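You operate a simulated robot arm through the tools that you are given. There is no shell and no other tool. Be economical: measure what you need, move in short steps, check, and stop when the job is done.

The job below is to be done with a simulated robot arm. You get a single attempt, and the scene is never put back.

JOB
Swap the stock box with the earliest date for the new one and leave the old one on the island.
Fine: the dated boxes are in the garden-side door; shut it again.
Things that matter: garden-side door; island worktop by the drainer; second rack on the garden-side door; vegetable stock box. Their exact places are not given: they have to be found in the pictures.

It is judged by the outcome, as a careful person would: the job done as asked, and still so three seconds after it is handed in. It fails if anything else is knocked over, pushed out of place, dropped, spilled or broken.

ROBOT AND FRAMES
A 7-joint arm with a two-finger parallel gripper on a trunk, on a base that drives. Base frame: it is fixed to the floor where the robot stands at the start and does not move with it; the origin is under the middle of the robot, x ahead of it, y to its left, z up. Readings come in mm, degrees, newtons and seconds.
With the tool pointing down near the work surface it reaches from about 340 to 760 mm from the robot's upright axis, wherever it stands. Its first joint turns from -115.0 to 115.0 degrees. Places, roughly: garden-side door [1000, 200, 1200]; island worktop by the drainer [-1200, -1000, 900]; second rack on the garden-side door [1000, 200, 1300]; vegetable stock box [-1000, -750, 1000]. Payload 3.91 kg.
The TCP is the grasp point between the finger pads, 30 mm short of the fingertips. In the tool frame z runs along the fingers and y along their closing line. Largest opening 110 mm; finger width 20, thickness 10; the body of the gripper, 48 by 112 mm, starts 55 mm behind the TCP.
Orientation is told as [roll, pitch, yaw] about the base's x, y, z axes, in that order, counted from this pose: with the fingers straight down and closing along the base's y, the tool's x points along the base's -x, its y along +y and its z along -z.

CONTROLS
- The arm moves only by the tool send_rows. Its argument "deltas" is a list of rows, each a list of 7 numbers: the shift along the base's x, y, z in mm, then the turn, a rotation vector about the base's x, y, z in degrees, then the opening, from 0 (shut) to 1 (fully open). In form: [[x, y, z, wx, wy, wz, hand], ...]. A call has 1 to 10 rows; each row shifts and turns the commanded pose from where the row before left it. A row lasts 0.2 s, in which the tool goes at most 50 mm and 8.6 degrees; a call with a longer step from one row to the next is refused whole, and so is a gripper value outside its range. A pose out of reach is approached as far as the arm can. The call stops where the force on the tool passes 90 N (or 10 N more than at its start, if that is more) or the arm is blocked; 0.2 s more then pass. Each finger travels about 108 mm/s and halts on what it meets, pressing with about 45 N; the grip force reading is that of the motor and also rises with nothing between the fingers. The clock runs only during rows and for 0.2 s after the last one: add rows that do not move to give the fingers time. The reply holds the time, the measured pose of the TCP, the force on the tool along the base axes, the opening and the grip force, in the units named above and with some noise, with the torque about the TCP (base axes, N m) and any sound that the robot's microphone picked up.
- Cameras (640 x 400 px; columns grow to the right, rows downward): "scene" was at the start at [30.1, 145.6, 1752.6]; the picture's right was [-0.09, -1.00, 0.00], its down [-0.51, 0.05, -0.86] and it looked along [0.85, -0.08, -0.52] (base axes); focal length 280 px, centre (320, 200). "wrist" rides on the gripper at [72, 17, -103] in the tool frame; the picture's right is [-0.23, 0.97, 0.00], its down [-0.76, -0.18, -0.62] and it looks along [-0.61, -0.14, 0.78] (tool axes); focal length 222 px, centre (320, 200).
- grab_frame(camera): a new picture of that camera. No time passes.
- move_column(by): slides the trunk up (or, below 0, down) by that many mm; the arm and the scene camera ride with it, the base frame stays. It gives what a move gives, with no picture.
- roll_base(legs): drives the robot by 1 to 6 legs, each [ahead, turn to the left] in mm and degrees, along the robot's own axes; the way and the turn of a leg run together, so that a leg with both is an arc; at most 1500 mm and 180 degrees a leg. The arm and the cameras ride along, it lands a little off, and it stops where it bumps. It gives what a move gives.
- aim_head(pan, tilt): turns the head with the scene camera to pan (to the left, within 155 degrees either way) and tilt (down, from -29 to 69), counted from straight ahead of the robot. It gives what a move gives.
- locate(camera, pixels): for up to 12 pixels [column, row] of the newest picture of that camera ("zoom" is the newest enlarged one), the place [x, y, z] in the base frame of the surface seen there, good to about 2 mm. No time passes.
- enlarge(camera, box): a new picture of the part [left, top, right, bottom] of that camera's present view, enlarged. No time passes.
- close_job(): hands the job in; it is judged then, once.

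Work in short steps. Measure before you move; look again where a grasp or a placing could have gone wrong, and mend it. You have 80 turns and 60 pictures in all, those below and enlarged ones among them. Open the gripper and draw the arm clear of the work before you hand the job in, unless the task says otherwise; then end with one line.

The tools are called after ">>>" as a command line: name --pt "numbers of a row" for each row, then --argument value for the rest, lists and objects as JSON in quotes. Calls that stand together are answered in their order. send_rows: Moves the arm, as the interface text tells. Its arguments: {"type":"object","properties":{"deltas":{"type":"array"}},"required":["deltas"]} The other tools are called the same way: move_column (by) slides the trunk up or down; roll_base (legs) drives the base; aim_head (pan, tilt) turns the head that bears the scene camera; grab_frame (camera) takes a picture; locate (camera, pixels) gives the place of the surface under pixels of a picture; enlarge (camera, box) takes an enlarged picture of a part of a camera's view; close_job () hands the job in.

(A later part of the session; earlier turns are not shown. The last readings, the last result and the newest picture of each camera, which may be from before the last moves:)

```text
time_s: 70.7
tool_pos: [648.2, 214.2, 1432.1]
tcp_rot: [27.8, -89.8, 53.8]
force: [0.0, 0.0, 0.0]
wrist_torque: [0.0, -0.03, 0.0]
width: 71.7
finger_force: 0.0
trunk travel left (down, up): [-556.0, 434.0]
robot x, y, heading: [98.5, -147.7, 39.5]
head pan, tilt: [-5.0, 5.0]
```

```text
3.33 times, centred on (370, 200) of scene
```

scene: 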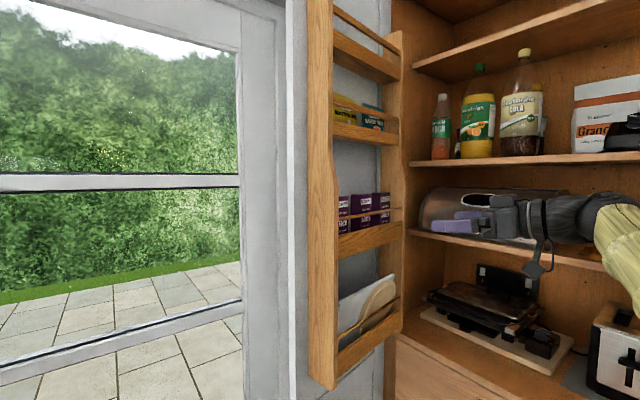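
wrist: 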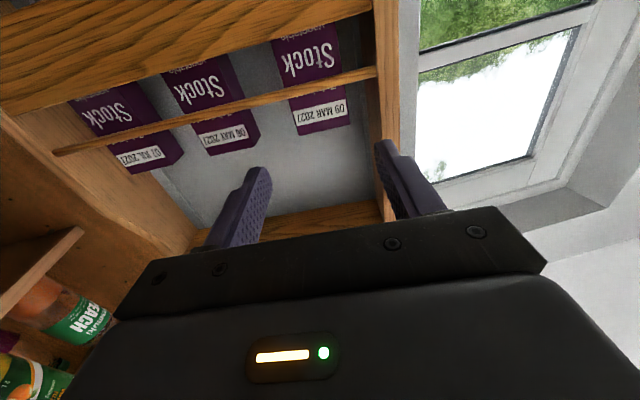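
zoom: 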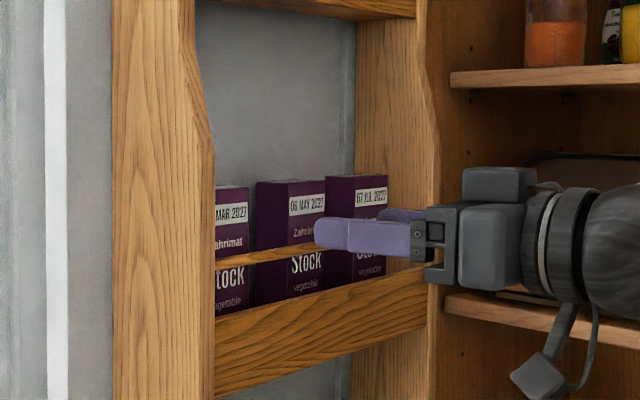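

The wrist view shows 0x MAR / 06 MAY / 07 JUL. I measure box 1's edges and the rack side panel from the wrist.

>>> locate --camera "wrist" --pixels '[[294, 113], [348, 103], [285, 75], [340, 62], [352, 118], [300, 132], [372, 100], [380, 120], [366, 62], [390, 90], [258, 135], [330, 150]]'

>>> enlarge --camera "wrist" --box '[180, 20, 420, 170]'

```text
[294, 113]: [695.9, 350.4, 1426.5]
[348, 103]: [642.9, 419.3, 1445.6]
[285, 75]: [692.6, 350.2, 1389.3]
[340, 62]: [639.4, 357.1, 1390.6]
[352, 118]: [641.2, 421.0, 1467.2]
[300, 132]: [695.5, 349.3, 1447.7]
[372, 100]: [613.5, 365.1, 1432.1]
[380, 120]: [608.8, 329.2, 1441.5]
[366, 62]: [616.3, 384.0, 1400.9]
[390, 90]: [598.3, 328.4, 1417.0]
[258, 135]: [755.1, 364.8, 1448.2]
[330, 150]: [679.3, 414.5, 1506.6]
```

```text
2.67 times, centred on (300, 95) of wrist
```

zoom: 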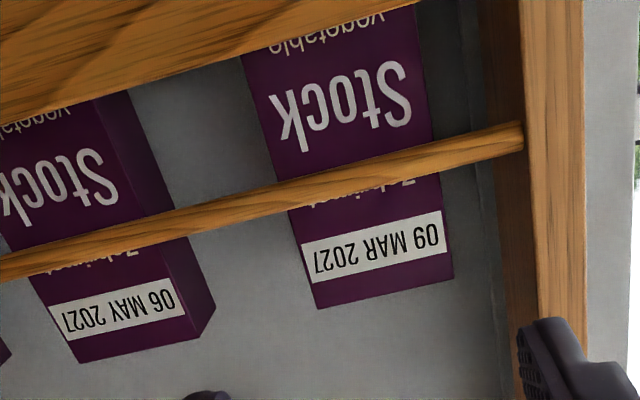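

09 MAR 2027 is the one; clearances are ~8 mm each side with 72 mm opening. I advance straight 147 mm so the pads flank the box top.

>>> send_rows --pt "4.2 29 0 0 0 0 0.65" --pt "4.2 29 0 0 0 0 0.65" --pt "4.2 29 0 0 0 0 0.65" --pt "4.2 29 0 0 0 0 0.65" --pt "2 14 0 0 0 0 0.65" --pt "0 0 0 0 0 0 0.65"

>>> grab_frame --camera "wrist"

```text
time_s: 72.1
tool_pos: [657.5, 347.5, 1418.5]
tcp_rot: [24.1, -89.6, 57.5]
force: [6.1, -0.4, -2.8]
wrist_torque: [-0.03, -0.2, -0.03]
width: 68.8
finger_force: 0.1
out of reach, approached as far as the arm can: row 4, 5
trunk travel left (down, up): [-556.0, 434.0]
robot x, y, heading: [103.5, -147.5, 39.7]
head pan, tilt: [-5.0, 5.0]
```

```text
31 pictures are left
```

wrist: 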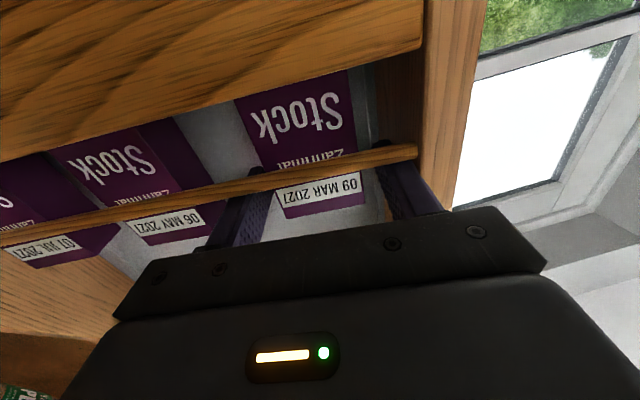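

The arm hit its reach limit at (657,347,1418), lightly touching. I measure where the box and fingers are now.

>>> locate --camera "wrist" --pixels '[[285, 212], [363, 198], [283, 195], [360, 178], [245, 225], [392, 175], [408, 175], [262, 180], [330, 165], [300, 172]]'

```text
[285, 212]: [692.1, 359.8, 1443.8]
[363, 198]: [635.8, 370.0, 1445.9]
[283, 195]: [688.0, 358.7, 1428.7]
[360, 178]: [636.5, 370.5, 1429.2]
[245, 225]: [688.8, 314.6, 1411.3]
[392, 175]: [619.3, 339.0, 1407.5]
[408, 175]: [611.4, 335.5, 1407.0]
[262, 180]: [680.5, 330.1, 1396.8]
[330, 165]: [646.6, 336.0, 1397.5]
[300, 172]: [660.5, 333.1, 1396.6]
```

Pads overlap the box too little, so I lift off the rail slightly, back out, and bring the base closer.

>>> move_column --by 12

>>> send_rows --pt "-2 -25 0 0 0 0 0.65" --pt "-4 -29 0 0 0 0 0.65" --pt "-4 -29 0 0 0 0 0.65" --pt "-4 -29 0 0 0 0 0.65" --pt "-30 -29 0 0 0 0 0.65" --pt "-30 -29 0 0 0 0 0.65" --pt "0 0 0 0 0 0 0.65"

>>> roll_base --legs '[[90, 0]]'

>>> grab_frame --camera "wrist"

```text
time_s: 72.7
tool_pos: [656.9, 346.0, 1432.1]
tcp_rot: [44.2, -89.9, 37.5]
force: [6.5, 1.7, 1.1]
wrist_torque: [0.02, -0.05, -0.11]
width: 69.2
finger_force: 0.0
trunk travel left (down, up): [-568.0, 422.0]
robot x, y, heading: [102.6, -148.6, 39.7]
head pan, tilt: [-5.0, 5.0]
```

```text
time_s: 74.3
tool_pos: [644.5, 193.3, 1495.0]
tcp_rot: [23.1, -89.7, 58.5]
force: [-0.3, 0.1, 0.3]
wrist_torque: [0.0, 0.0, -0.03]
width: 71.4
finger_force: 0.0
out of reach, approached as far as the arm can: row 1, 2, 3, 4, 5, 6
trunk travel left (down, up): [-568.0, 422.0]
robot x, y, heading: [101.6, -147.1, 39.7]
head pan, tilt: [-5.0, 5.0]
```

```text
time_s: 75.4
tool_pos: [713.8, 251.4, 1494.0]
tcp_rot: [23.8, -89.7, 58.0]
force: [0.7, 0.5, -0.5]
wrist_torque: [0.0, -0.01, 0.01]
width: 71.8
finger_force: 0.1
trunk travel left (down, up): [-568.0, 422.0]
robot x, y, heading: [168.7, -86.8, 40.1]
head pan, tilt: [-5.0, 5.0]
```

```text
30 pictures are left
```

wrist: 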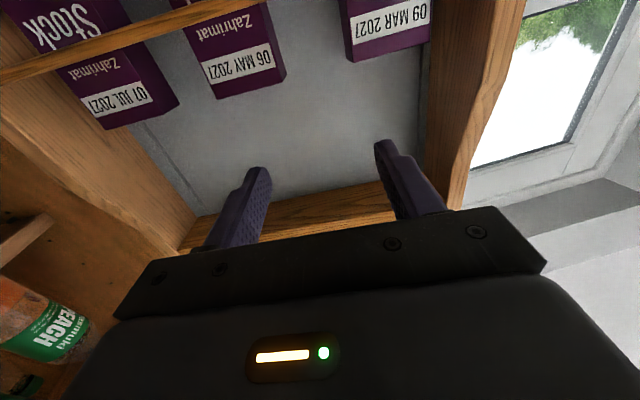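

Measure the box again from this view, then line up.

>>> locate --camera "wrist" --pixels '[[357, 45], [428, 30], [360, 60], [432, 42], [440, 100], [433, 120], [345, 15], [100, 40], [250, 5]]'

>>> send_rows --pt "-13 -5 -12 0 0 0 0.65" --pt "-13 -5 -12 0 0 0 0.65" --pt "-13 -5 -12 0 0 0 0.65" --pt "-13 -5 -12 0 0 0 0.65" --pt "-12 -6 -14 0 0 0 0.65" --pt "0 0 0 0 0 0 0.65"

```text
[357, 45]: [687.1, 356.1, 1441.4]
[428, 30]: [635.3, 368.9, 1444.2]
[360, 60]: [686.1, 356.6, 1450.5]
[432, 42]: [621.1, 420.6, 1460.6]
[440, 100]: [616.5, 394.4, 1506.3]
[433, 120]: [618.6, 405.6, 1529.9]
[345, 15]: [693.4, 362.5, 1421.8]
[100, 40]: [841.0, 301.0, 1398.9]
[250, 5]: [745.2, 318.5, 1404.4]
```

```text
time_s: 76.8
tool_pos: [713.5, 252.2, 1494.9]
tcp_rot: [20.7, -89.7, 61.0]
force: [0.3, 0.1, 0.4]
wrist_torque: [0.0, -0.01, 0.03]
width: 71.4
finger_force: 0.0
out of reach, approached as far as the arm can: row 1, 2, 3, 4, 5
trunk travel left (down, up): [-568.0, 422.0]
robot x, y, heading: [170.8, -91.1, 39.7]
head pan, tilt: [-5.0, 5.0]
```

The IK is sitting on a limit; I probe by moving straight down, then the column will compensate.

>>> send_rows --pt "0 0 -15 0 0 0 0.65" --pt "0 0 -15 0 0 0 0.65"

>>> send_rows --pt "-10 15 0 0 0 0 0.65" --pt "-10 15 0 0 0 0 0.65"

```text
time_s: 77.4
tool_pos: [727.6, 255.0, 1480.1]
tcp_rot: [15.3, -89.7, 66.4]
force: [0.0, -0.9, -0.1]
wrist_torque: [0.0, -0.01, -0.03]
width: 71.6
finger_force: 0.0
out of reach, approached as far as the arm can: row 1, 2
trunk travel left (down, up): [-568.0, 422.0]
robot x, y, heading: [170.1, -86.2, 39.6]
head pan, tilt: [-5.0, 5.0]
```

```text
time_s: 78.0
tool_pos: [712.7, 287.0, 1487.5]
tcp_rot: [14.0, -89.7, 67.6]
force: [0.3, 0.2, 0.0]
wrist_torque: [0.02, -0.01, -0.02]
width: 71.5
finger_force: 0.0
out of reach, approached as far as the arm can: row 1, 2
trunk travel left (down, up): [-568.0, 422.0]
robot x, y, heading: [171.5, -85.1, 39.5]
head pan, tilt: [-5.0, 5.0]
```

The arm seems too high relative to its shoulder. I back the base off, raise the trunk 200 mm, and then lower the TCP with the arm.

>>> roll_base --legs '[[-110, 0]]'

>>> move_column --by 200

>>> send_rows --pt "0 -5 -30 0 0 0 0.65" --pt "0 -5 -30 0 0 0 0.65" --pt "0 -5 -30 0 0 0 0.65" --pt "0 -5 -30 0 0 0 0.65"

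```text
time_s: 79.2
tool_pos: [627.0, 216.0, 1487.4]
tcp_rot: [6.7, -89.7, 75.0]
force: [0.1, 0.1, 0.3]
wrist_torque: [-0.02, 0.02, -0.02]
width: 71.4
finger_force: 0.0
trunk travel left (down, up): [-568.0, 422.0]
robot x, y, heading: [80.8, -157.1, 39.7]
head pan, tilt: [-5.0, 5.0]
```

```text
time_s: 81.4
tool_pos: [627.3, 216.9, 1686.2]
tcp_rot: [13.1, -89.7, 68.6]
force: [-0.3, 0.2, 0.2]
wrist_torque: [0.0, 0.0, -0.01]
width: 71.4
finger_force: 0.1
trunk travel left (down, up): [-768.0, 222.0]
robot x, y, heading: [86.4, -157.6, 39.8]
head pan, tilt: [-5.0, 5.0]
```

```text
time_s: 82.4
tool_pos: [689.5, 212.6, 1623.3]
tcp_rot: [14.0, -89.6, 68.0]
force: [0.9, 0.3, -0.5]
wrist_torque: [0.0, 0.02, -0.03]
width: 71.4
finger_force: 0.1
out of reach, approached as far as the arm can: row 1, 2, 3, 4
trunk travel left (down, up): [-768.0, 222.0]
robot x, y, heading: [86.7, -156.8, 39.7]
head pan, tilt: [-5.0, 5.0]
```

I reset the arm: back to a tool-down posture near the body, then I'll redo the approach sequence that worked, with the base ~70 mm nearer.

>>> send_rows --pt "0 -20 0 -8.1 1.18 0 0.65" --pt "-5 -20 0 -8.1 1.18 0 0.65" --pt "-10 -20 0 -8.1 1.18 0 0.65" --pt "-15 -20 0 -8.1 1.18 0 0.65" --pt "-20 -20 0 -8.1 1.18 0 0.65" --pt "-20 -20 0 -8.1 1.18 0 0.65" --pt "-20 -20 0 -8.1 1.18 0 0.65" --pt "-20 -20 0 -8.1 1.18 0 0.65" --pt "-20 -20 0 -8.1 1.18 0 0.65" --pt "-20 -20 0 -8.1 1.18 0 0.65"

>>> move_column --by -200

>>> grab_frame --camera "scene"

```text
time_s: 84.6
tool_pos: [515.1, 36.1, 1566.3]
tcp_rot: [-0.3, -21.5, 81.7]
force: [-1.0, -0.8, -1.0]
wrist_torque: [0.02, -0.05, -0.03]
width: 71.5
finger_force: 0.1
out of reach, approached as far as the arm can: row 1, 2, 3, 4, 5, 7, 9, 10
trunk travel left (down, up): [-768.0, 222.0]
robot x, y, heading: [85.9, -158.8, 39.5]
head pan, tilt: [-5.0, 5.0]
```

```text
time_s: 86.8
tool_pos: [517.9, 39.4, 1366.4]
tcp_rot: [-0.1, -21.5, 81.6]
force: [-0.1, 1.0, 0.4]
wrist_torque: [-0.01, -0.03, 0.02]
width: 71.5
finger_force: 0.0
trunk travel left (down, up): [-568.0, 422.0]
robot x, y, heading: [85.4, -161.7, 39.7]
head pan, tilt: [-5.0, 5.0]
```

```text
29 pictures are left
```

scene: 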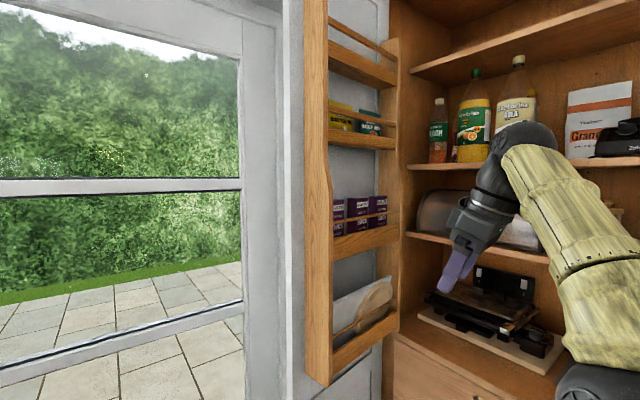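

I retract the arm in y, then drive the base to about (114,-70).

>>> send_rows --pt "3 -30 0 0 0 0 0.65" --pt "3 -30 0 0 0 0 0.65" --pt "3 -30 0 0 0 0 0.65" --pt "3 -30 0 0 0 0 0.65" --pt "3 -20 0 0 0 0 0.65"

>>> roll_base --legs '[[0, 32.5], [95, 0], [0, -32.5]]'

```text
time_s: 88.0
tool_pos: [523.5, -41.5, 1362.6]
tcp_rot: [-0.4, -21.8, 81.6]
force: [0.3, 0.3, 0.1]
wrist_torque: [-0.02, 0.01, -0.02]
width: 71.2
finger_force: 0.0
out of reach, approached as far as the arm can: row 2, 3, 4, 5
trunk travel left (down, up): [-568.0, 422.0]
robot x, y, heading: [86.8, -159.0, 39.8]
head pan, tilt: [-5.0, 5.0]
```

```text
time_s: 92.2
tool_pos: [552.5, 49.2, 1361.0]
tcp_rot: [-0.4, -21.8, 81.7]
force: [0.2, -0.5, -0.2]
wrist_torque: [0.0, -0.01, 0.02]
width: 71.4
finger_force: 0.0
trunk travel left (down, up): [-568.0, 422.0]
robot x, y, heading: [112.4, -69.7, 39.9]
head pan, tilt: [-5.0, 5.0]
```

Now rotate to horizontal while extending to the pre-grasp line.

>>> send_rows --pt "11 9 8 7.53 -1.1 0 0.65" --pt "11 9 8 7.53 -1.1 0 0.65" --pt "11 10 8 7.53 -1.1 0 0.65" --pt "11 12 8 7.53 -1.1 0 0.65" --pt "11 14 8 7.53 -1.1 0 0.65" --pt "11 16 8 7.53 -1.1 0 0.65" --pt "11 16 8 7.53 -1.1 0 0.65" --pt "11 16 8 7.53 -1.1 0 0.65" --pt "11 16 7 7.53 -1.1 0 0.65" --pt "0 0 0 0 0 0 0.65"

>>> grab_frame --camera "wrist"

```text
time_s: 94.4
tool_pos: [651.4, 168.1, 1433.4]
tcp_rot: [-160.4, -89.6, -118.2]
force: [1.0, 0.3, 1.1]
wrist_torque: [0.02, -0.01, -0.01]
width: 71.4
finger_force: 0.0
trunk travel left (down, up): [-568.0, 422.0]
robot x, y, heading: [112.8, -68.0, 40.0]
head pan, tilt: [-5.0, 5.0]
```

```text
28 pictures are left
```

wrist: 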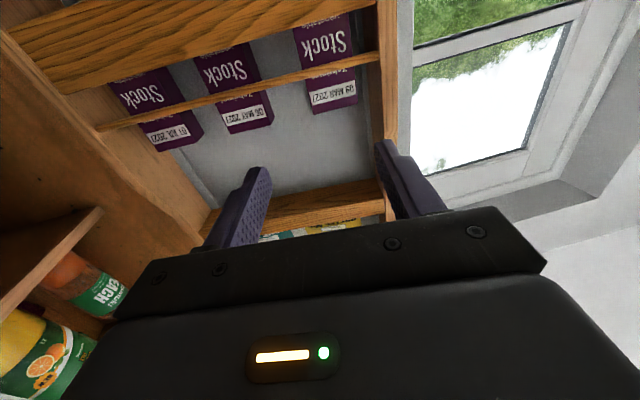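

Clean pose at (651,168,1433). I re-measure the box in an enlarged wrist view.

>>> enlarge --camera "wrist" --box '[260, 10, 420, 130]'

>>> locate --camera "zoom" --pixels '[[195, 370], [205, 410], [375, 345], [378, 370], [195, 330], [360, 290], [455, 300], [300, 380], [330, 200], [200, 250]]'

```text
3.33 times, centred on (340, 70) of wrist
```

zoom: 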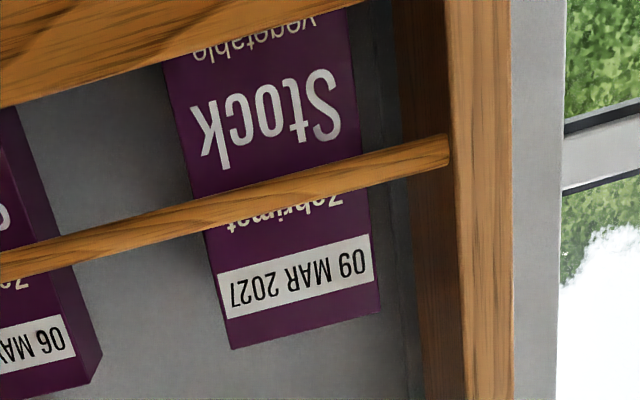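

```text
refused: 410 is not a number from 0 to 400
```

>>> locate --camera "zoom" --pixels '[[232, 340], [222, 300], [376, 305], [372, 270], [375, 312], [345, 120], [180, 110], [420, 250], [430, 300], [470, 250], [290, 185], [400, 155]]'

```text
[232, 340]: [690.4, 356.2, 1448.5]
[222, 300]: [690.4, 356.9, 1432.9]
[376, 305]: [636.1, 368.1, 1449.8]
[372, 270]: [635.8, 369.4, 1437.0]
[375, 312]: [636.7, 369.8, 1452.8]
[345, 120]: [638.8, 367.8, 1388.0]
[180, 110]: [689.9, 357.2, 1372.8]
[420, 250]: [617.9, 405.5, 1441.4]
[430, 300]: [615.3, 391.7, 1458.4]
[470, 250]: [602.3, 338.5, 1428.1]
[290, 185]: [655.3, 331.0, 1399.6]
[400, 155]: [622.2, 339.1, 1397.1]
```

Door line is now −13.2°. I yaw the tool −4.7°, shift onto the box's line (x≈624 at y=195), then advance in two stages.

>>> send_rows --pt "-14 13 -1 0 0 -4.7 0.65" --pt "-13 14 -1 0 0 0 0.65" --pt "6.8 29.2 0 0 0 0 0.65" --pt "6.8 29.2 0 0 0 0 0.65" --pt "0 0 0 0 0 0 0.65"

```text
time_s: 95.6
tool_pos: [636.7, 251.8, 1432.5]
tcp_rot: [-156.2, -89.7, -127.2]
force: [-0.7, -0.8, -0.6]
wrist_torque: [0.01, 0.0, -0.02]
width: 71.6
finger_force: 0.0
trunk travel left (down, up): [-568.0, 422.0]
robot x, y, heading: [115.0, -68.1, 39.8]
head pan, tilt: [-5.0, 5.0]
```

>>> send_rows --pt "5.5 23.3 0 0 0 0 0.65" --pt "5.5 23.3 0 0 0 0 0.65" --pt "5.5 23.3 0 0 0 0 0.65" --pt "5.5 23.3 0 0 0 0 0.65" --pt "5.5 23.3 -1 0 0 0 0.65" --pt "0 0 0 0 0 0 0.65"

>>> grab_frame --camera "wrist"

```text
time_s: 97.0
tool_pos: [663.7, 371.0, 1430.1]
tcp_rot: [-157.0, -89.7, -126.4]
force: [-0.1, 0.1, 0.1]
wrist_torque: [0.02, 0.04, 0.06]
width: 71.6
finger_force: 0.5
trunk travel left (down, up): [-568.0, 422.0]
robot x, y, heading: [114.4, -70.4, 39.7]
head pan, tilt: [-5.0, 5.0]
```

```text
26 pictures are left
```

wrist: 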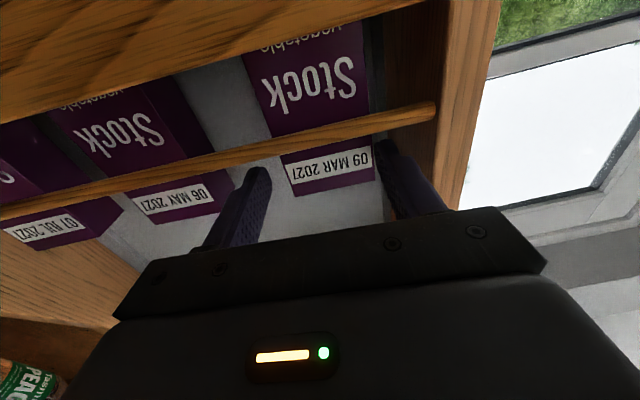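

Fingers straddle the box without contact. I close.

>>> send_rows --pt "-1.5 0.3 0 0 0 0 0.6" --pt "0 0 0 0 0 0 0.5" --pt "0 0 0 0 0 0 0.4" --pt "0 0 0 0 0 0 0.4" --pt "0 0 0 0 0 0 0.4"

```text
time_s: 98.2
tool_pos: [660.9, 371.2, 1429.6]
tcp_rot: [-153.6, -89.7, -129.8]
force: [-0.2, -0.6, 0.2]
wrist_torque: [-0.07, 0.02, 0.04]
width: 59.3
finger_force: 45.7
trunk travel left (down, up): [-568.0, 422.0]
robot x, y, heading: [113.5, -69.7, 39.6]
head pan, tilt: [-5.0, 5.0]
```

Gripped at 59 mm. I lift 110 mm with the trunk.

>>> move_column --by 110

>>> grab_frame --camera "scene"

```text
time_s: 99.7
tool_pos: [662.1, 370.5, 1539.4]
tcp_rot: [-154.2, -89.7, -129.0]
force: [-0.1, 0.3, -1.8]
wrist_torque: [-0.07, 0.02, 0.0]
width: 59.3
finger_force: 44.9
trunk travel left (down, up): [-678.0, 312.0]
robot x, y, heading: [114.3, -73.3, 39.7]
head pan, tilt: [-5.0, 5.0]
```

```text
25 pictures are left
```

scene: 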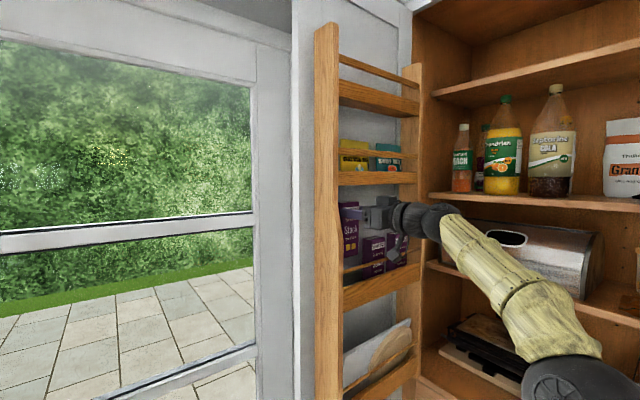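

>>> enlarge --camera "scene" --box '[310, 160, 450, 300]'

>>> locate --camera "scene" --pixels '[[350, 262], [350, 255], [345, 268], [375, 256], [350, 208], [345, 175], [350, 183]]'

```text
2.86 times, centred on (380, 230) of scene
```

zoom: 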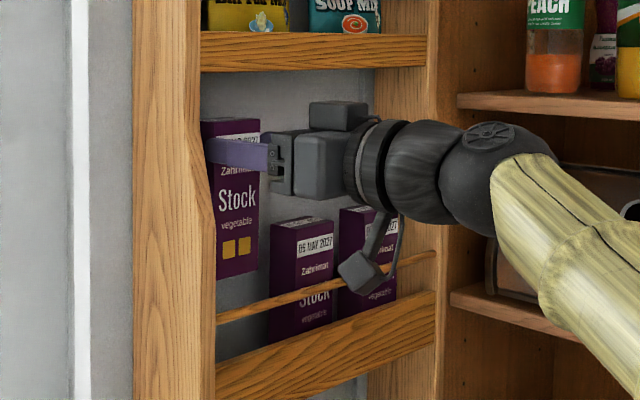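

```text
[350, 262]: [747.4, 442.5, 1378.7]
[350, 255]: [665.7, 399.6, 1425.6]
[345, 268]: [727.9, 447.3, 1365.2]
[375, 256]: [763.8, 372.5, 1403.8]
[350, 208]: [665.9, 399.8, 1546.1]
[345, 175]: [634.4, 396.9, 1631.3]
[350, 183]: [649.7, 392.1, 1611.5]
```

Box is up clear of the rail by ~15 mm; I raise 15 more and draw it straight out.

>>> move_column --by 15

>>> send_rows --pt "-4 -17 0 0 0 0 0.4" --pt "-5.5 -23 0 0 0 0 0.4" --pt "-5.5 -23 0 0 0 0 0.4" --pt "-5.5 -23 0 0 0 0 0.4" --pt "-5.5 -23 0 0 0 0 0.4" --pt "-5.5 -23 0 0 0 0 0.4" --pt "0 0 0 0 0 0 0.4"

>>> grab_frame --camera "scene"

```text
time_s: 100.3
tool_pos: [662.6, 371.7, 1554.5]
tcp_rot: [-153.8, -89.7, -129.5]
force: [-0.3, -0.1, -1.5]
wrist_torque: [-0.08, 0.04, -0.02]
width: 59.7
finger_force: 44.8
trunk travel left (down, up): [-693.0, 297.0]
robot x, y, heading: [117.0, -72.4, 39.7]
head pan, tilt: [-5.0, 5.0]
```

```text
time_s: 101.9
tool_pos: [631.3, 239.2, 1553.3]
tcp_rot: [-151.1, -89.7, -132.3]
force: [-0.6, 0.0, -2.2]
wrist_torque: [-0.07, -0.02, 0.02]
width: 59.3
finger_force: 45.5
trunk travel left (down, up): [-693.0, 297.0]
robot x, y, heading: [114.9, -67.2, 39.8]
head pan, tilt: [-5.0, 5.0]
```

```text
23 pictures are left
```

scene: 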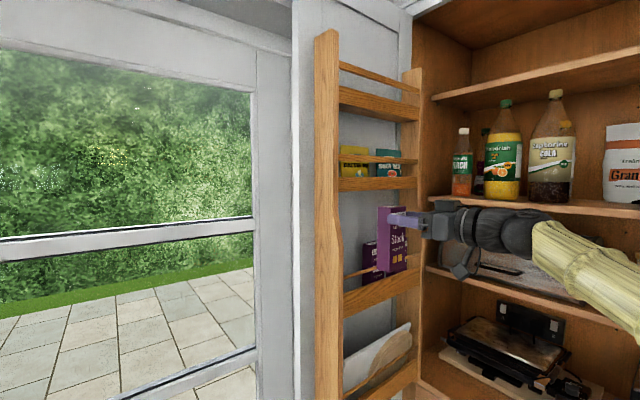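

Old box is out. I reverse away from the cupboard and turn left (away from the right-hand door) toward the island, keeping the box high.

>>> roll_base --legs '[[-400, 0], [0, 125], [600, 0]]'

>>> aim_head --pan 60 --tilt 40

>>> grab_frame --camera "scene"

```text
time_s: 112.5
tool_pos: [-1317.7, 78.6, 1554.6]
tcp_rot: [-155.7, -89.7, -2.4]
force: [-0.1, -0.5, -1.5]
wrist_torque: [0.03, -0.03, 0.0]
width: 59.4
finger_force: 45.3
trunk travel left (down, up): [-693.0, 297.0]
robot x, y, heading: [-770.9, -169.9, 164.6]
head pan, tilt: [-5.0, 5.0]
```

```text
time_s: 113.9
tool_pos: [-1317.2, 78.3, 1553.0]
tcp_rot: [-154.1, -89.6, -4.0]
force: [0.0, 0.2, -2.2]
wrist_torque: [0.04, -0.09, -0.01]
width: 59.2
finger_force: 45.0
trunk travel left (down, up): [-693.0, 297.0]
robot x, y, heading: [-769.0, -171.3, 165.0]
head pan, tilt: [60.0, 40.0]
```

```text
22 pictures are left
```

scene: 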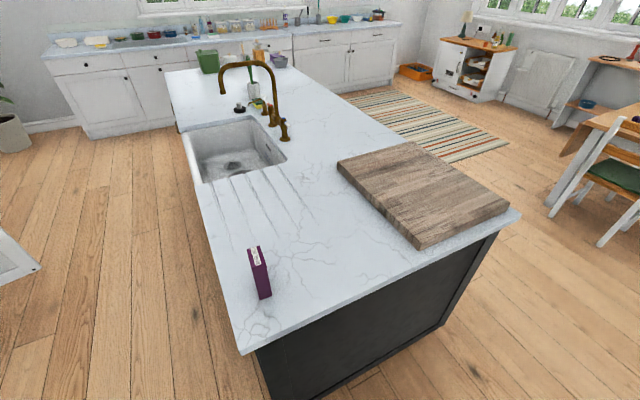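

>>> enlarge --camera "scene" --box '[200, 190, 360, 350]'

>>> locate --camera "scene" --pixels '[[249, 248], [261, 247], [272, 294], [261, 298], [266, 275], [241, 354], [519, 212], [200, 180], [310, 260], [290, 220], [340, 270], [420, 248]]'

```text
2.50 times, centred on (280, 270) of scene
```

zoom: 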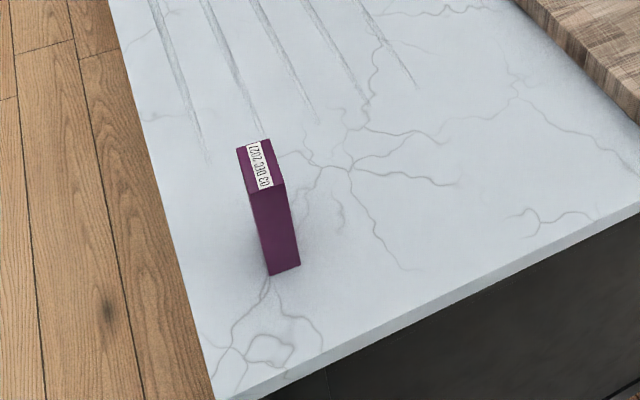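

```text
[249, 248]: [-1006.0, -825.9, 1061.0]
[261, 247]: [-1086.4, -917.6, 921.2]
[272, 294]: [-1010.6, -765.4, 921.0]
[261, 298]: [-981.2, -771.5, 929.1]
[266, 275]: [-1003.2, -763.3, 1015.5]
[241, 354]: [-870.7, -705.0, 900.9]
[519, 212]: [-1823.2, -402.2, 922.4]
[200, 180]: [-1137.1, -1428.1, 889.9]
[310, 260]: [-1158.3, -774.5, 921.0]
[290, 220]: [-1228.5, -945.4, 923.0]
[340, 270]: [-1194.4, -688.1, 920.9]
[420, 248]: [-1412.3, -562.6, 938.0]
```

New box: 03 DEC 2027 label on top, narrow end toward the near end of the island. Get its top-face corners.

>>> locate --camera "zoom" --pixels '[[240, 150], [266, 142], [282, 181], [254, 191], [258, 200], [283, 190], [270, 268], [297, 262], [245, 175], [205, 60], [415, 85], [310, 120]]'

```text
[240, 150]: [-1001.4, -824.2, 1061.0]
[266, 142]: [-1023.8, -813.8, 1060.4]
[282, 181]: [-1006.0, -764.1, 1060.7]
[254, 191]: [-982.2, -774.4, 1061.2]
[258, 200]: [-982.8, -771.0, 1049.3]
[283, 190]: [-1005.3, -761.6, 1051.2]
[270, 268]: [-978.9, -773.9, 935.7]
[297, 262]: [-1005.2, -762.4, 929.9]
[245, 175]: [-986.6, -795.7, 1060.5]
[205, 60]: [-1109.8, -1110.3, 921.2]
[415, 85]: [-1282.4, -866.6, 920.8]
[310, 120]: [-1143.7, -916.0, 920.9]
```

I'll work from the east (sink) side. First I turn the tool to point nearly straight ahead of the robot, extending a little, with the box held high.

>>> send_rows --pt "-16 0 0 0 0 -4.6 0.4" --pt "-16 0 0 0 0 -4.6 0.4" --pt "-16 0 0 0 0 -4.6 0.4" --pt "-16 0 0 0 0 -4.6 0.4" --pt "-16 0 0 0 0 -4.6 0.4" --pt "-16 0 0 0 0 -4.6 0.4" --pt "-16 0 0 0 0 -4.6 0.4" --pt "-16 0 0 0 0 -4.6 0.4" --pt "0 0 0 0 0 0 0.4"

>>> roll_base --legs '[[0, -27], [-494, 0], [0, -58], [-696, 0], [0, 77.6]]'

>>> aim_head --pan -10 --tilt 45

>>> grab_frame --camera "scene"

```text
time_s: 115.9
tool_pos: [-1444.5, 80.3, 1554.5]
tcp_rot: [-160.8, -89.6, -34.1]
force: [0.5, 0.6, -1.4]
wrist_torque: [-0.04, -0.09, 0.02]
width: 59.2
finger_force: 45.0
trunk travel left (down, up): [-693.0, 297.0]
robot x, y, heading: [-768.4, -166.4, 164.9]
head pan, tilt: [60.0, 40.0]
```

```text
time_s: 129.6
tool_pos: [-1156.3, -853.6, 1552.0]
tcp_rot: [-151.8, -89.7, -51.4]
force: [-0.3, 0.1, -0.6]
wrist_torque: [0.0, 0.01, -0.04]
width: 44.0
finger_force: 0.1
trunk travel left (down, up): [-693.0, 297.0]
robot x, y, heading: [-522.3, -1197.6, 156.6]
head pan, tilt: [60.0, 40.0]
```

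```text
time_s: 131.0
tool_pos: [-1155.9, -853.7, 1553.5]
tcp_rot: [-152.1, -89.7, -51.1]
force: [-0.1, 0.4, -0.1]
wrist_torque: [0.0, 0.01, 0.01]
width: 44.1
finger_force: 0.1
trunk travel left (down, up): [-693.0, 297.0]
robot x, y, heading: [-527.1, -1195.3, 156.7]
head pan, tilt: [-10.0, 45.0]
```

```text
20 pictures are left
```

scene: 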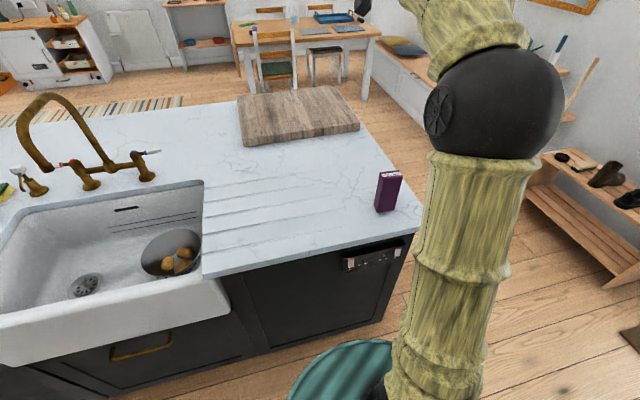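

The fingers are at 44 mm with no force: the box slipped out during the drive. I look for it over the path driven.

>>> aim_head --pan -65 --tilt 35

>>> grab_frame --camera "scene"

```text
time_s: 132.3
tool_pos: [-1156.2, -854.2, 1552.6]
tcp_rot: [-152.3, -89.8, -50.8]
force: [0.3, -0.8, -0.2]
wrist_torque: [0.02, -0.01, 0.01]
width: 44.1
finger_force: 0.0
trunk travel left (down, up): [-693.0, 297.0]
robot x, y, heading: [-519.9, -1194.0, 156.6]
head pan, tilt: [-65.0, 35.0]
```

```text
19 pictures are left
```

scene: 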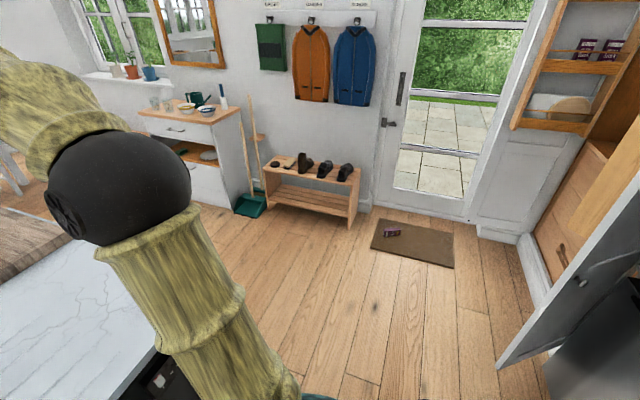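

The old box lies on the doormat at (392,232). I note its place, then look back at the new box, which I'm already next to.

>>> locate --camera "scene" --pixels '[[384, 229], [400, 234], [392, 231], [390, 236], [375, 245], [452, 265], [380, 222], [590, 45], [612, 48], [548, 70], [620, 75], [535, 120]]'

>>> enlarge --camera "scene" --box '[365, 215, 425, 250]'

>>> aim_head --pan -10 --tilt 45

>>> enlarge --camera "scene" --box '[340, 150, 440, 230]'

```text
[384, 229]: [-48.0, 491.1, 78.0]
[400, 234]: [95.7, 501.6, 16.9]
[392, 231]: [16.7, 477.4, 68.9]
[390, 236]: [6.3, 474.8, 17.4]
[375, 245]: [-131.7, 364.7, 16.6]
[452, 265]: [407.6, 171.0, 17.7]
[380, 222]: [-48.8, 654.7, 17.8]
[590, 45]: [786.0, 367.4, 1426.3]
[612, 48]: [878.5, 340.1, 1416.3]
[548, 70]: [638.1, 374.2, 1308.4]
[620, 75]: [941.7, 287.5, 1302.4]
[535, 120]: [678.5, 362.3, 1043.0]
```

```text
10.67 times, centred on (395, 232) of scene
```

zoom: 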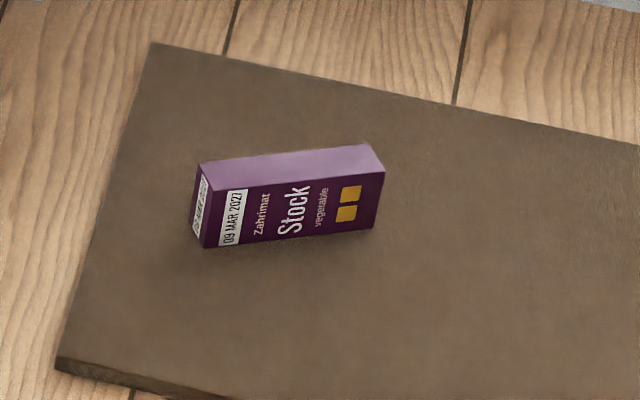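

```text
time_s: 133.5
tool_pos: [-1156.2, -853.7, 1552.9]
tcp_rot: [-152.6, -89.7, -50.6]
force: [0.1, -0.6, -0.9]
wrist_torque: [-0.02, -0.01, 0.0]
width: 44.2
finger_force: 0.0
trunk travel left (down, up): [-693.0, 297.0]
robot x, y, heading: [-522.4, -1194.6, 156.8]
head pan, tilt: [-10.0, 45.0]
```

```text
5.00 times, centred on (390, 190) of scene
```

zoom: 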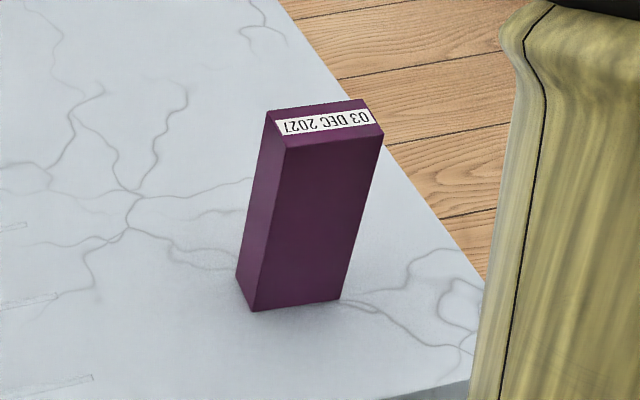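

The new box's plain back faces east; I'll grip it from here. Reverse, sidestep right 111 mm, open to ~85 mm and lower to grip height.

>>> roll_base --legs '[[-245, 0]]'

>>> send_rows --pt "10 26 0 0 0 1 0.8" --pt "10 26 0 0 0 1 0.8" --pt "10 26 0 0 0 0 0.8" --pt "10 26 0 0 0 0 0.8" --pt "0 0 0 0 0 0 0.8"

>>> move_column --by -400

>>> move_column --by -105

>>> grab_frame --camera "wrist"

```text
time_s: 135.3
tool_pos: [-927.8, -952.7, 1554.2]
tcp_rot: [-156.1, -89.6, -47.0]
force: [0.4, -0.3, 0.0]
wrist_torque: [-0.02, -0.01, -0.02]
width: 44.0
finger_force: 0.1
trunk travel left (down, up): [-693.0, 297.0]
robot x, y, heading: [-294.1, -1297.6, 156.8]
head pan, tilt: [-10.0, 45.0]
```

```text
time_s: 136.5
tool_pos: [-888.2, -849.8, 1554.0]
tcp_rot: [-149.0, -89.6, -52.1]
force: [-0.2, 0.3, -0.4]
wrist_torque: [0.0, 0.0, 0.02]
width: 88.1
finger_force: 0.0
trunk travel left (down, up): [-693.0, 297.0]
robot x, y, heading: [-293.8, -1295.5, 156.5]
head pan, tilt: [-10.0, 45.0]
```

```text
time_s: 140.3
tool_pos: [-888.7, -849.4, 1154.4]
tcp_rot: [-153.1, -89.6, -48.0]
force: [0.5, 0.2, 0.6]
wrist_torque: [0.02, -0.02, -0.02]
width: 88.2
finger_force: 0.1
trunk travel left (down, up): [-293.0, 697.0]
robot x, y, heading: [-297.5, -1293.6, 156.7]
head pan, tilt: [-10.0, 45.0]
```

```text
time_s: 141.7
tool_pos: [-887.9, -849.7, 1048.8]
tcp_rot: [-153.2, -89.7, -48.1]
force: [-0.6, 0.7, -0.8]
wrist_torque: [-0.01, 0.01, 0.0]
width: 88.1
finger_force: 0.0
trunk travel left (down, up): [-188.0, 802.0]
robot x, y, heading: [-295.6, -1295.7, 156.6]
head pan, tilt: [-10.0, 45.0]
```

```text
16 pictures are left
```

wrist: 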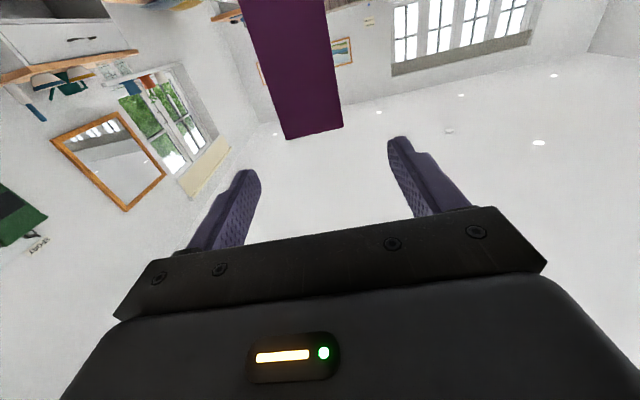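

>>> locate --camera "wrist" --pixels '[[286, 130], [339, 122], [278, 90], [331, 80], [310, 110]]'

```text
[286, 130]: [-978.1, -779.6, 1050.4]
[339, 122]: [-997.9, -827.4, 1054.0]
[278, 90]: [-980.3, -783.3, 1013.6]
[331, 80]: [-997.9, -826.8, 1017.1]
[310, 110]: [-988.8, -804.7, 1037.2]
```

The box face centre is (-988,-804); driving 124 mm forward puts the TCP 14 mm into it. Then close fully and view.

>>> roll_base --legs '[[124, 0]]'

>>> send_rows --pt "0 0 0 0 0 0 0.5" --pt "0 0 0 0 0 0 0.2" --pt "0 0 0 0 0 0 0" --pt "0 0 0 0 0 0 0" --pt "0 0 0 0 0 0 0"

>>> grab_frame --camera "scene"

```text
time_s: 143.0
tool_pos: [-1002.3, -799.7, 1049.0]
tcp_rot: [-153.2, -89.7, -47.9]
force: [0.4, 0.4, 1.0]
wrist_torque: [-0.01, 0.0, -0.01]
width: 88.0
finger_force: 0.1
trunk travel left (down, up): [-188.0, 802.0]
robot x, y, heading: [-409.2, -1242.8, 156.7]
head pan, tilt: [-10.0, 45.0]
```

```text
time_s: 144.2
tool_pos: [-1002.6, -800.7, 1048.9]
tcp_rot: [-154.1, -89.6, -47.0]
force: [0.8, 0.6, 1.9]
wrist_torque: [0.07, 0.0, 0.0]
width: 59.7
finger_force: 45.2
trunk travel left (down, up): [-188.0, 802.0]
robot x, y, heading: [-410.2, -1244.3, 156.5]
head pan, tilt: [-10.0, 45.0]
```

```text
15 pictures are left
```

scene: 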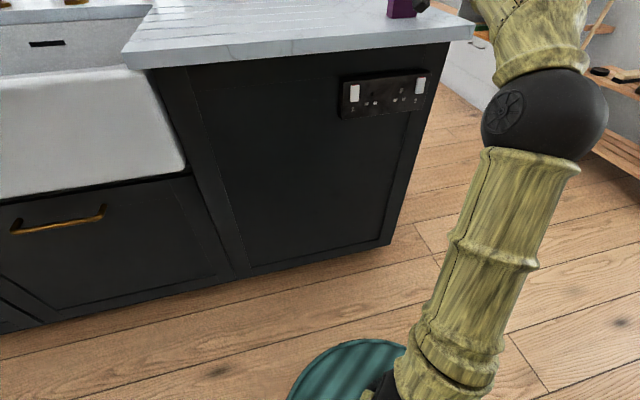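

Gripped at 59.7 mm with a deeper hold. I lift, turn the tool back to the oblique attitude that works at the rack.

>>> move_column --by 400

>>> move_column --by 104

>>> send_rows --pt "11 -15 0 0 0 4.4 0" --pt "11 -15 0 0 0 4.4 0" --pt "11 -15 0 0 0 4.4 0" --pt "11 -15 0 0 0 4.4 0" --pt "11 -15 0 0 0 4.4 0" --pt "11 -15 0 0 0 4.4 0" --pt "11 -15 0 0 0 4.4 0" --pt "11 -15 0 0 0 4.4 0" --pt "0 0 0 0 0 0 0"

>>> grab_frame --camera "wrist"

```text
time_s: 148.0
tool_pos: [-1001.7, -801.6, 1448.1]
tcp_rot: [-152.5, -89.6, -48.7]
force: [0.5, -0.3, -1.2]
wrist_torque: [0.0, -0.03, 0.02]
width: 59.6
finger_force: 45.0
trunk travel left (down, up): [-588.0, 402.0]
robot x, y, heading: [-406.4, -1248.1, 156.6]
head pan, tilt: [-10.0, 45.0]
```

```text
time_s: 149.4
tool_pos: [-1003.0, -800.4, 1552.2]
tcp_rot: [-151.9, -89.6, -49.2]
force: [0.4, 0.0, -0.8]
wrist_torque: [-0.01, 0.02, -0.02]
width: 59.4
finger_force: 44.4
trunk travel left (down, up): [-692.0, 298.0]
robot x, y, heading: [-406.4, -1240.5, 156.4]
head pan, tilt: [-10.0, 45.0]
```

```text
time_s: 151.4
tool_pos: [-914.4, -920.0, 1552.5]
tcp_rot: [-149.9, -89.6, -16.0]
force: [0.9, 0.4, -1.8]
wrist_torque: [0.0, 0.02, 0.01]
width: 59.5
finger_force: 44.9
trunk travel left (down, up): [-692.0, 298.0]
robot x, y, heading: [-407.1, -1243.2, 156.6]
head pan, tilt: [-10.0, 45.0]
```

```text
14 pictures are left
```

wrist: 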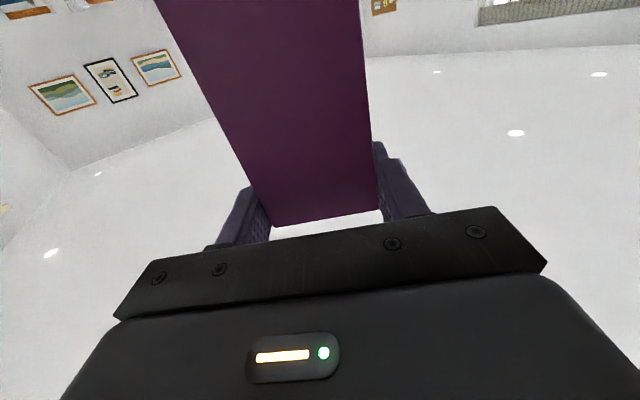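

The box is held deep and square. I drive to the rack stance.

>>> roll_base --legs '[[0, -86], [556, 0], [556, 0], [0, -30.7], [150, 0]]'

>>> aim_head --pan -5 --tilt 10

>>> grab_frame --camera "scene"

```text
time_s: 163.4
tool_pos: [552.6, 239.1, 1553.2]
tcp_rot: [-156.1, -89.8, -124.3]
force: [-0.5, 0.1, -2.4]
wrist_torque: [0.03, 0.02, 0.03]
width: 59.3
finger_force: 44.8
trunk travel left (down, up): [-692.0, 298.0]
robot x, y, heading: [45.7, -90.1, 42.1]
head pan, tilt: [-10.0, 45.0]
```

```text
time_s: 164.4
tool_pos: [551.1, 238.9, 1553.2]
tcp_rot: [-152.8, -89.7, -127.7]
force: [-0.7, 0.3, -1.1]
wrist_torque: [0.0, -0.02, -0.01]
width: 59.7
finger_force: 45.2
trunk travel left (down, up): [-692.0, 298.0]
robot x, y, heading: [43.0, -88.4, 41.9]
head pan, tilt: [-5.0, 10.0]
```

```text
13 pictures are left
```

scene: 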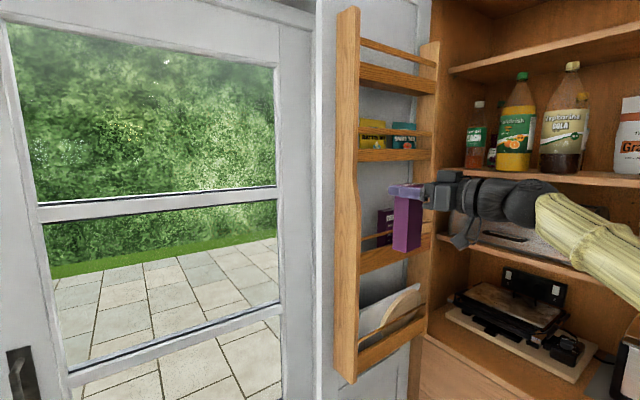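

The new box is still held. I measure the rail and tray in this view.

>>> enlarge --camera "scene" --box '[335, 150, 455, 290]'

>>> locate --camera "scene" --pixels '[[362, 249], [385, 243], [362, 262], [390, 262], [356, 230], [342, 230], [380, 225], [365, 225], [362, 160], [362, 152], [370, 215], [404, 240]]'

```text
2.86 times, centred on (395, 220) of scene
```

zoom: 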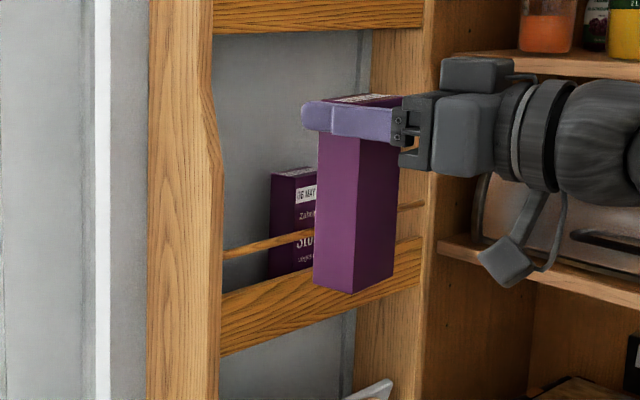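

```text
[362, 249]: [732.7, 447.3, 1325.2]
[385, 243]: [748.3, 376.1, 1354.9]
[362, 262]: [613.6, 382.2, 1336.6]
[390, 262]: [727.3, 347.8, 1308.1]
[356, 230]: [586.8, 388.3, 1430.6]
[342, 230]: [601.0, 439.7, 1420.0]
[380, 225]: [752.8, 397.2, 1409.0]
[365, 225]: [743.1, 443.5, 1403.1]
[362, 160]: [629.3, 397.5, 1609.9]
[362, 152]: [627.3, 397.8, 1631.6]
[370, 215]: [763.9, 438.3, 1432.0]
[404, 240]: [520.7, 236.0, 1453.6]
```

Rack is now at −16.8°; target TCP is (662,404), approach direction 73.2°. I drive 91 mm nearer, then yaw −6.3°.

>>> roll_base --legs '[[91, 0]]'

>>> send_rows --pt "3 -1 0 0 0 -3.2 0" --pt "3 -1 0 0 0 -3.1 0" --pt "0 0 0 0 0 0 0"

>>> grab_frame --camera "wrist"

>>> grab_frame --camera "scene"

```text
time_s: 165.5
tool_pos: [617.2, 297.8, 1552.9]
tcp_rot: [-155.2, -89.8, -125.4]
force: [0.3, -0.4, -1.6]
wrist_torque: [-0.01, 0.01, 0.02]
width: 59.6
finger_force: 44.6
trunk travel left (down, up): [-692.0, 298.0]
robot x, y, heading: [109.4, -31.0, 42.2]
head pan, tilt: [-5.0, 10.0]
```

```text
time_s: 166.3
tool_pos: [624.4, 294.3, 1553.3]
tcp_rot: [-152.5, -89.7, -134.4]
force: [0.5, 0.2, -1.4]
wrist_torque: [0.0, 0.0, -0.02]
width: 59.6
finger_force: 44.8
trunk travel left (down, up): [-692.0, 298.0]
robot x, y, heading: [108.4, -32.1, 41.6]
head pan, tilt: [-5.0, 10.0]
```

```text
11 pictures are left
```

wrist: 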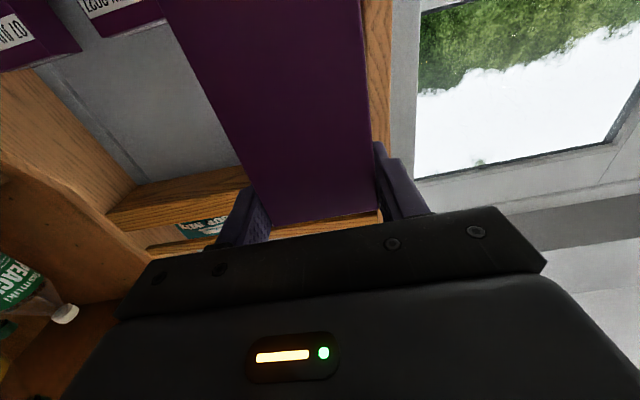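

```text
10 pictures are left
```

scene: 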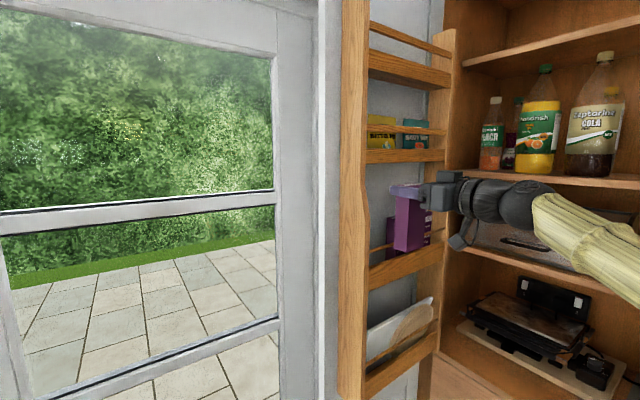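

Aligned. Advance 116 mm over the rail and check before lowering.

>>> send_rows --pt "7.5 22 0 0 0 0 0" --pt "7.5 22 0 0 0 0 0" --pt "7.5 22 0 0 0 0 0" --pt "7.5 22 0 0 0 0 0" --pt "7.7 22 0 0 0 0 0" --pt "0 0 0 0 0 0 0"

>>> enlarge --camera "scene" --box '[335, 150, 475, 290]'

>>> grab_frame --camera "wrist"

```text
time_s: 167.7
tool_pos: [661.3, 406.9, 1554.4]
tcp_rot: [-152.4, -89.8, -134.5]
force: [0.5, -0.1, -1.3]
wrist_torque: [0.0, -0.04, -0.01]
width: 59.5
finger_force: 44.8
trunk travel left (down, up): [-692.0, 298.0]
robot x, y, heading: [110.3, -28.9, 41.8]
head pan, tilt: [-5.0, 10.0]
```

```text
2.86 times, centred on (405, 220) of scene
```

zoom: 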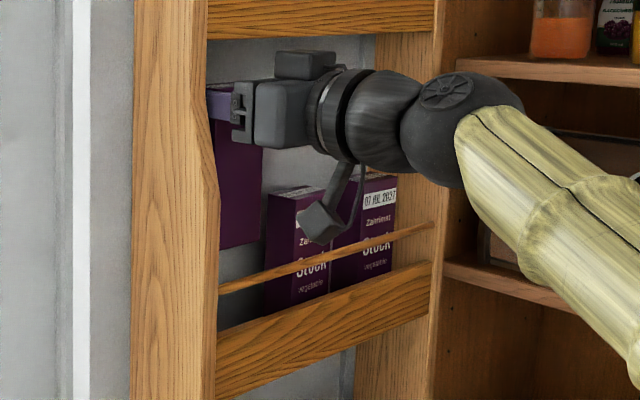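

```text
8 pictures are left
```

wrist: 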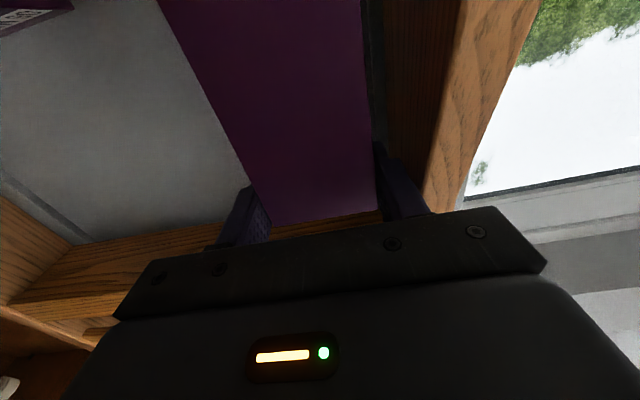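

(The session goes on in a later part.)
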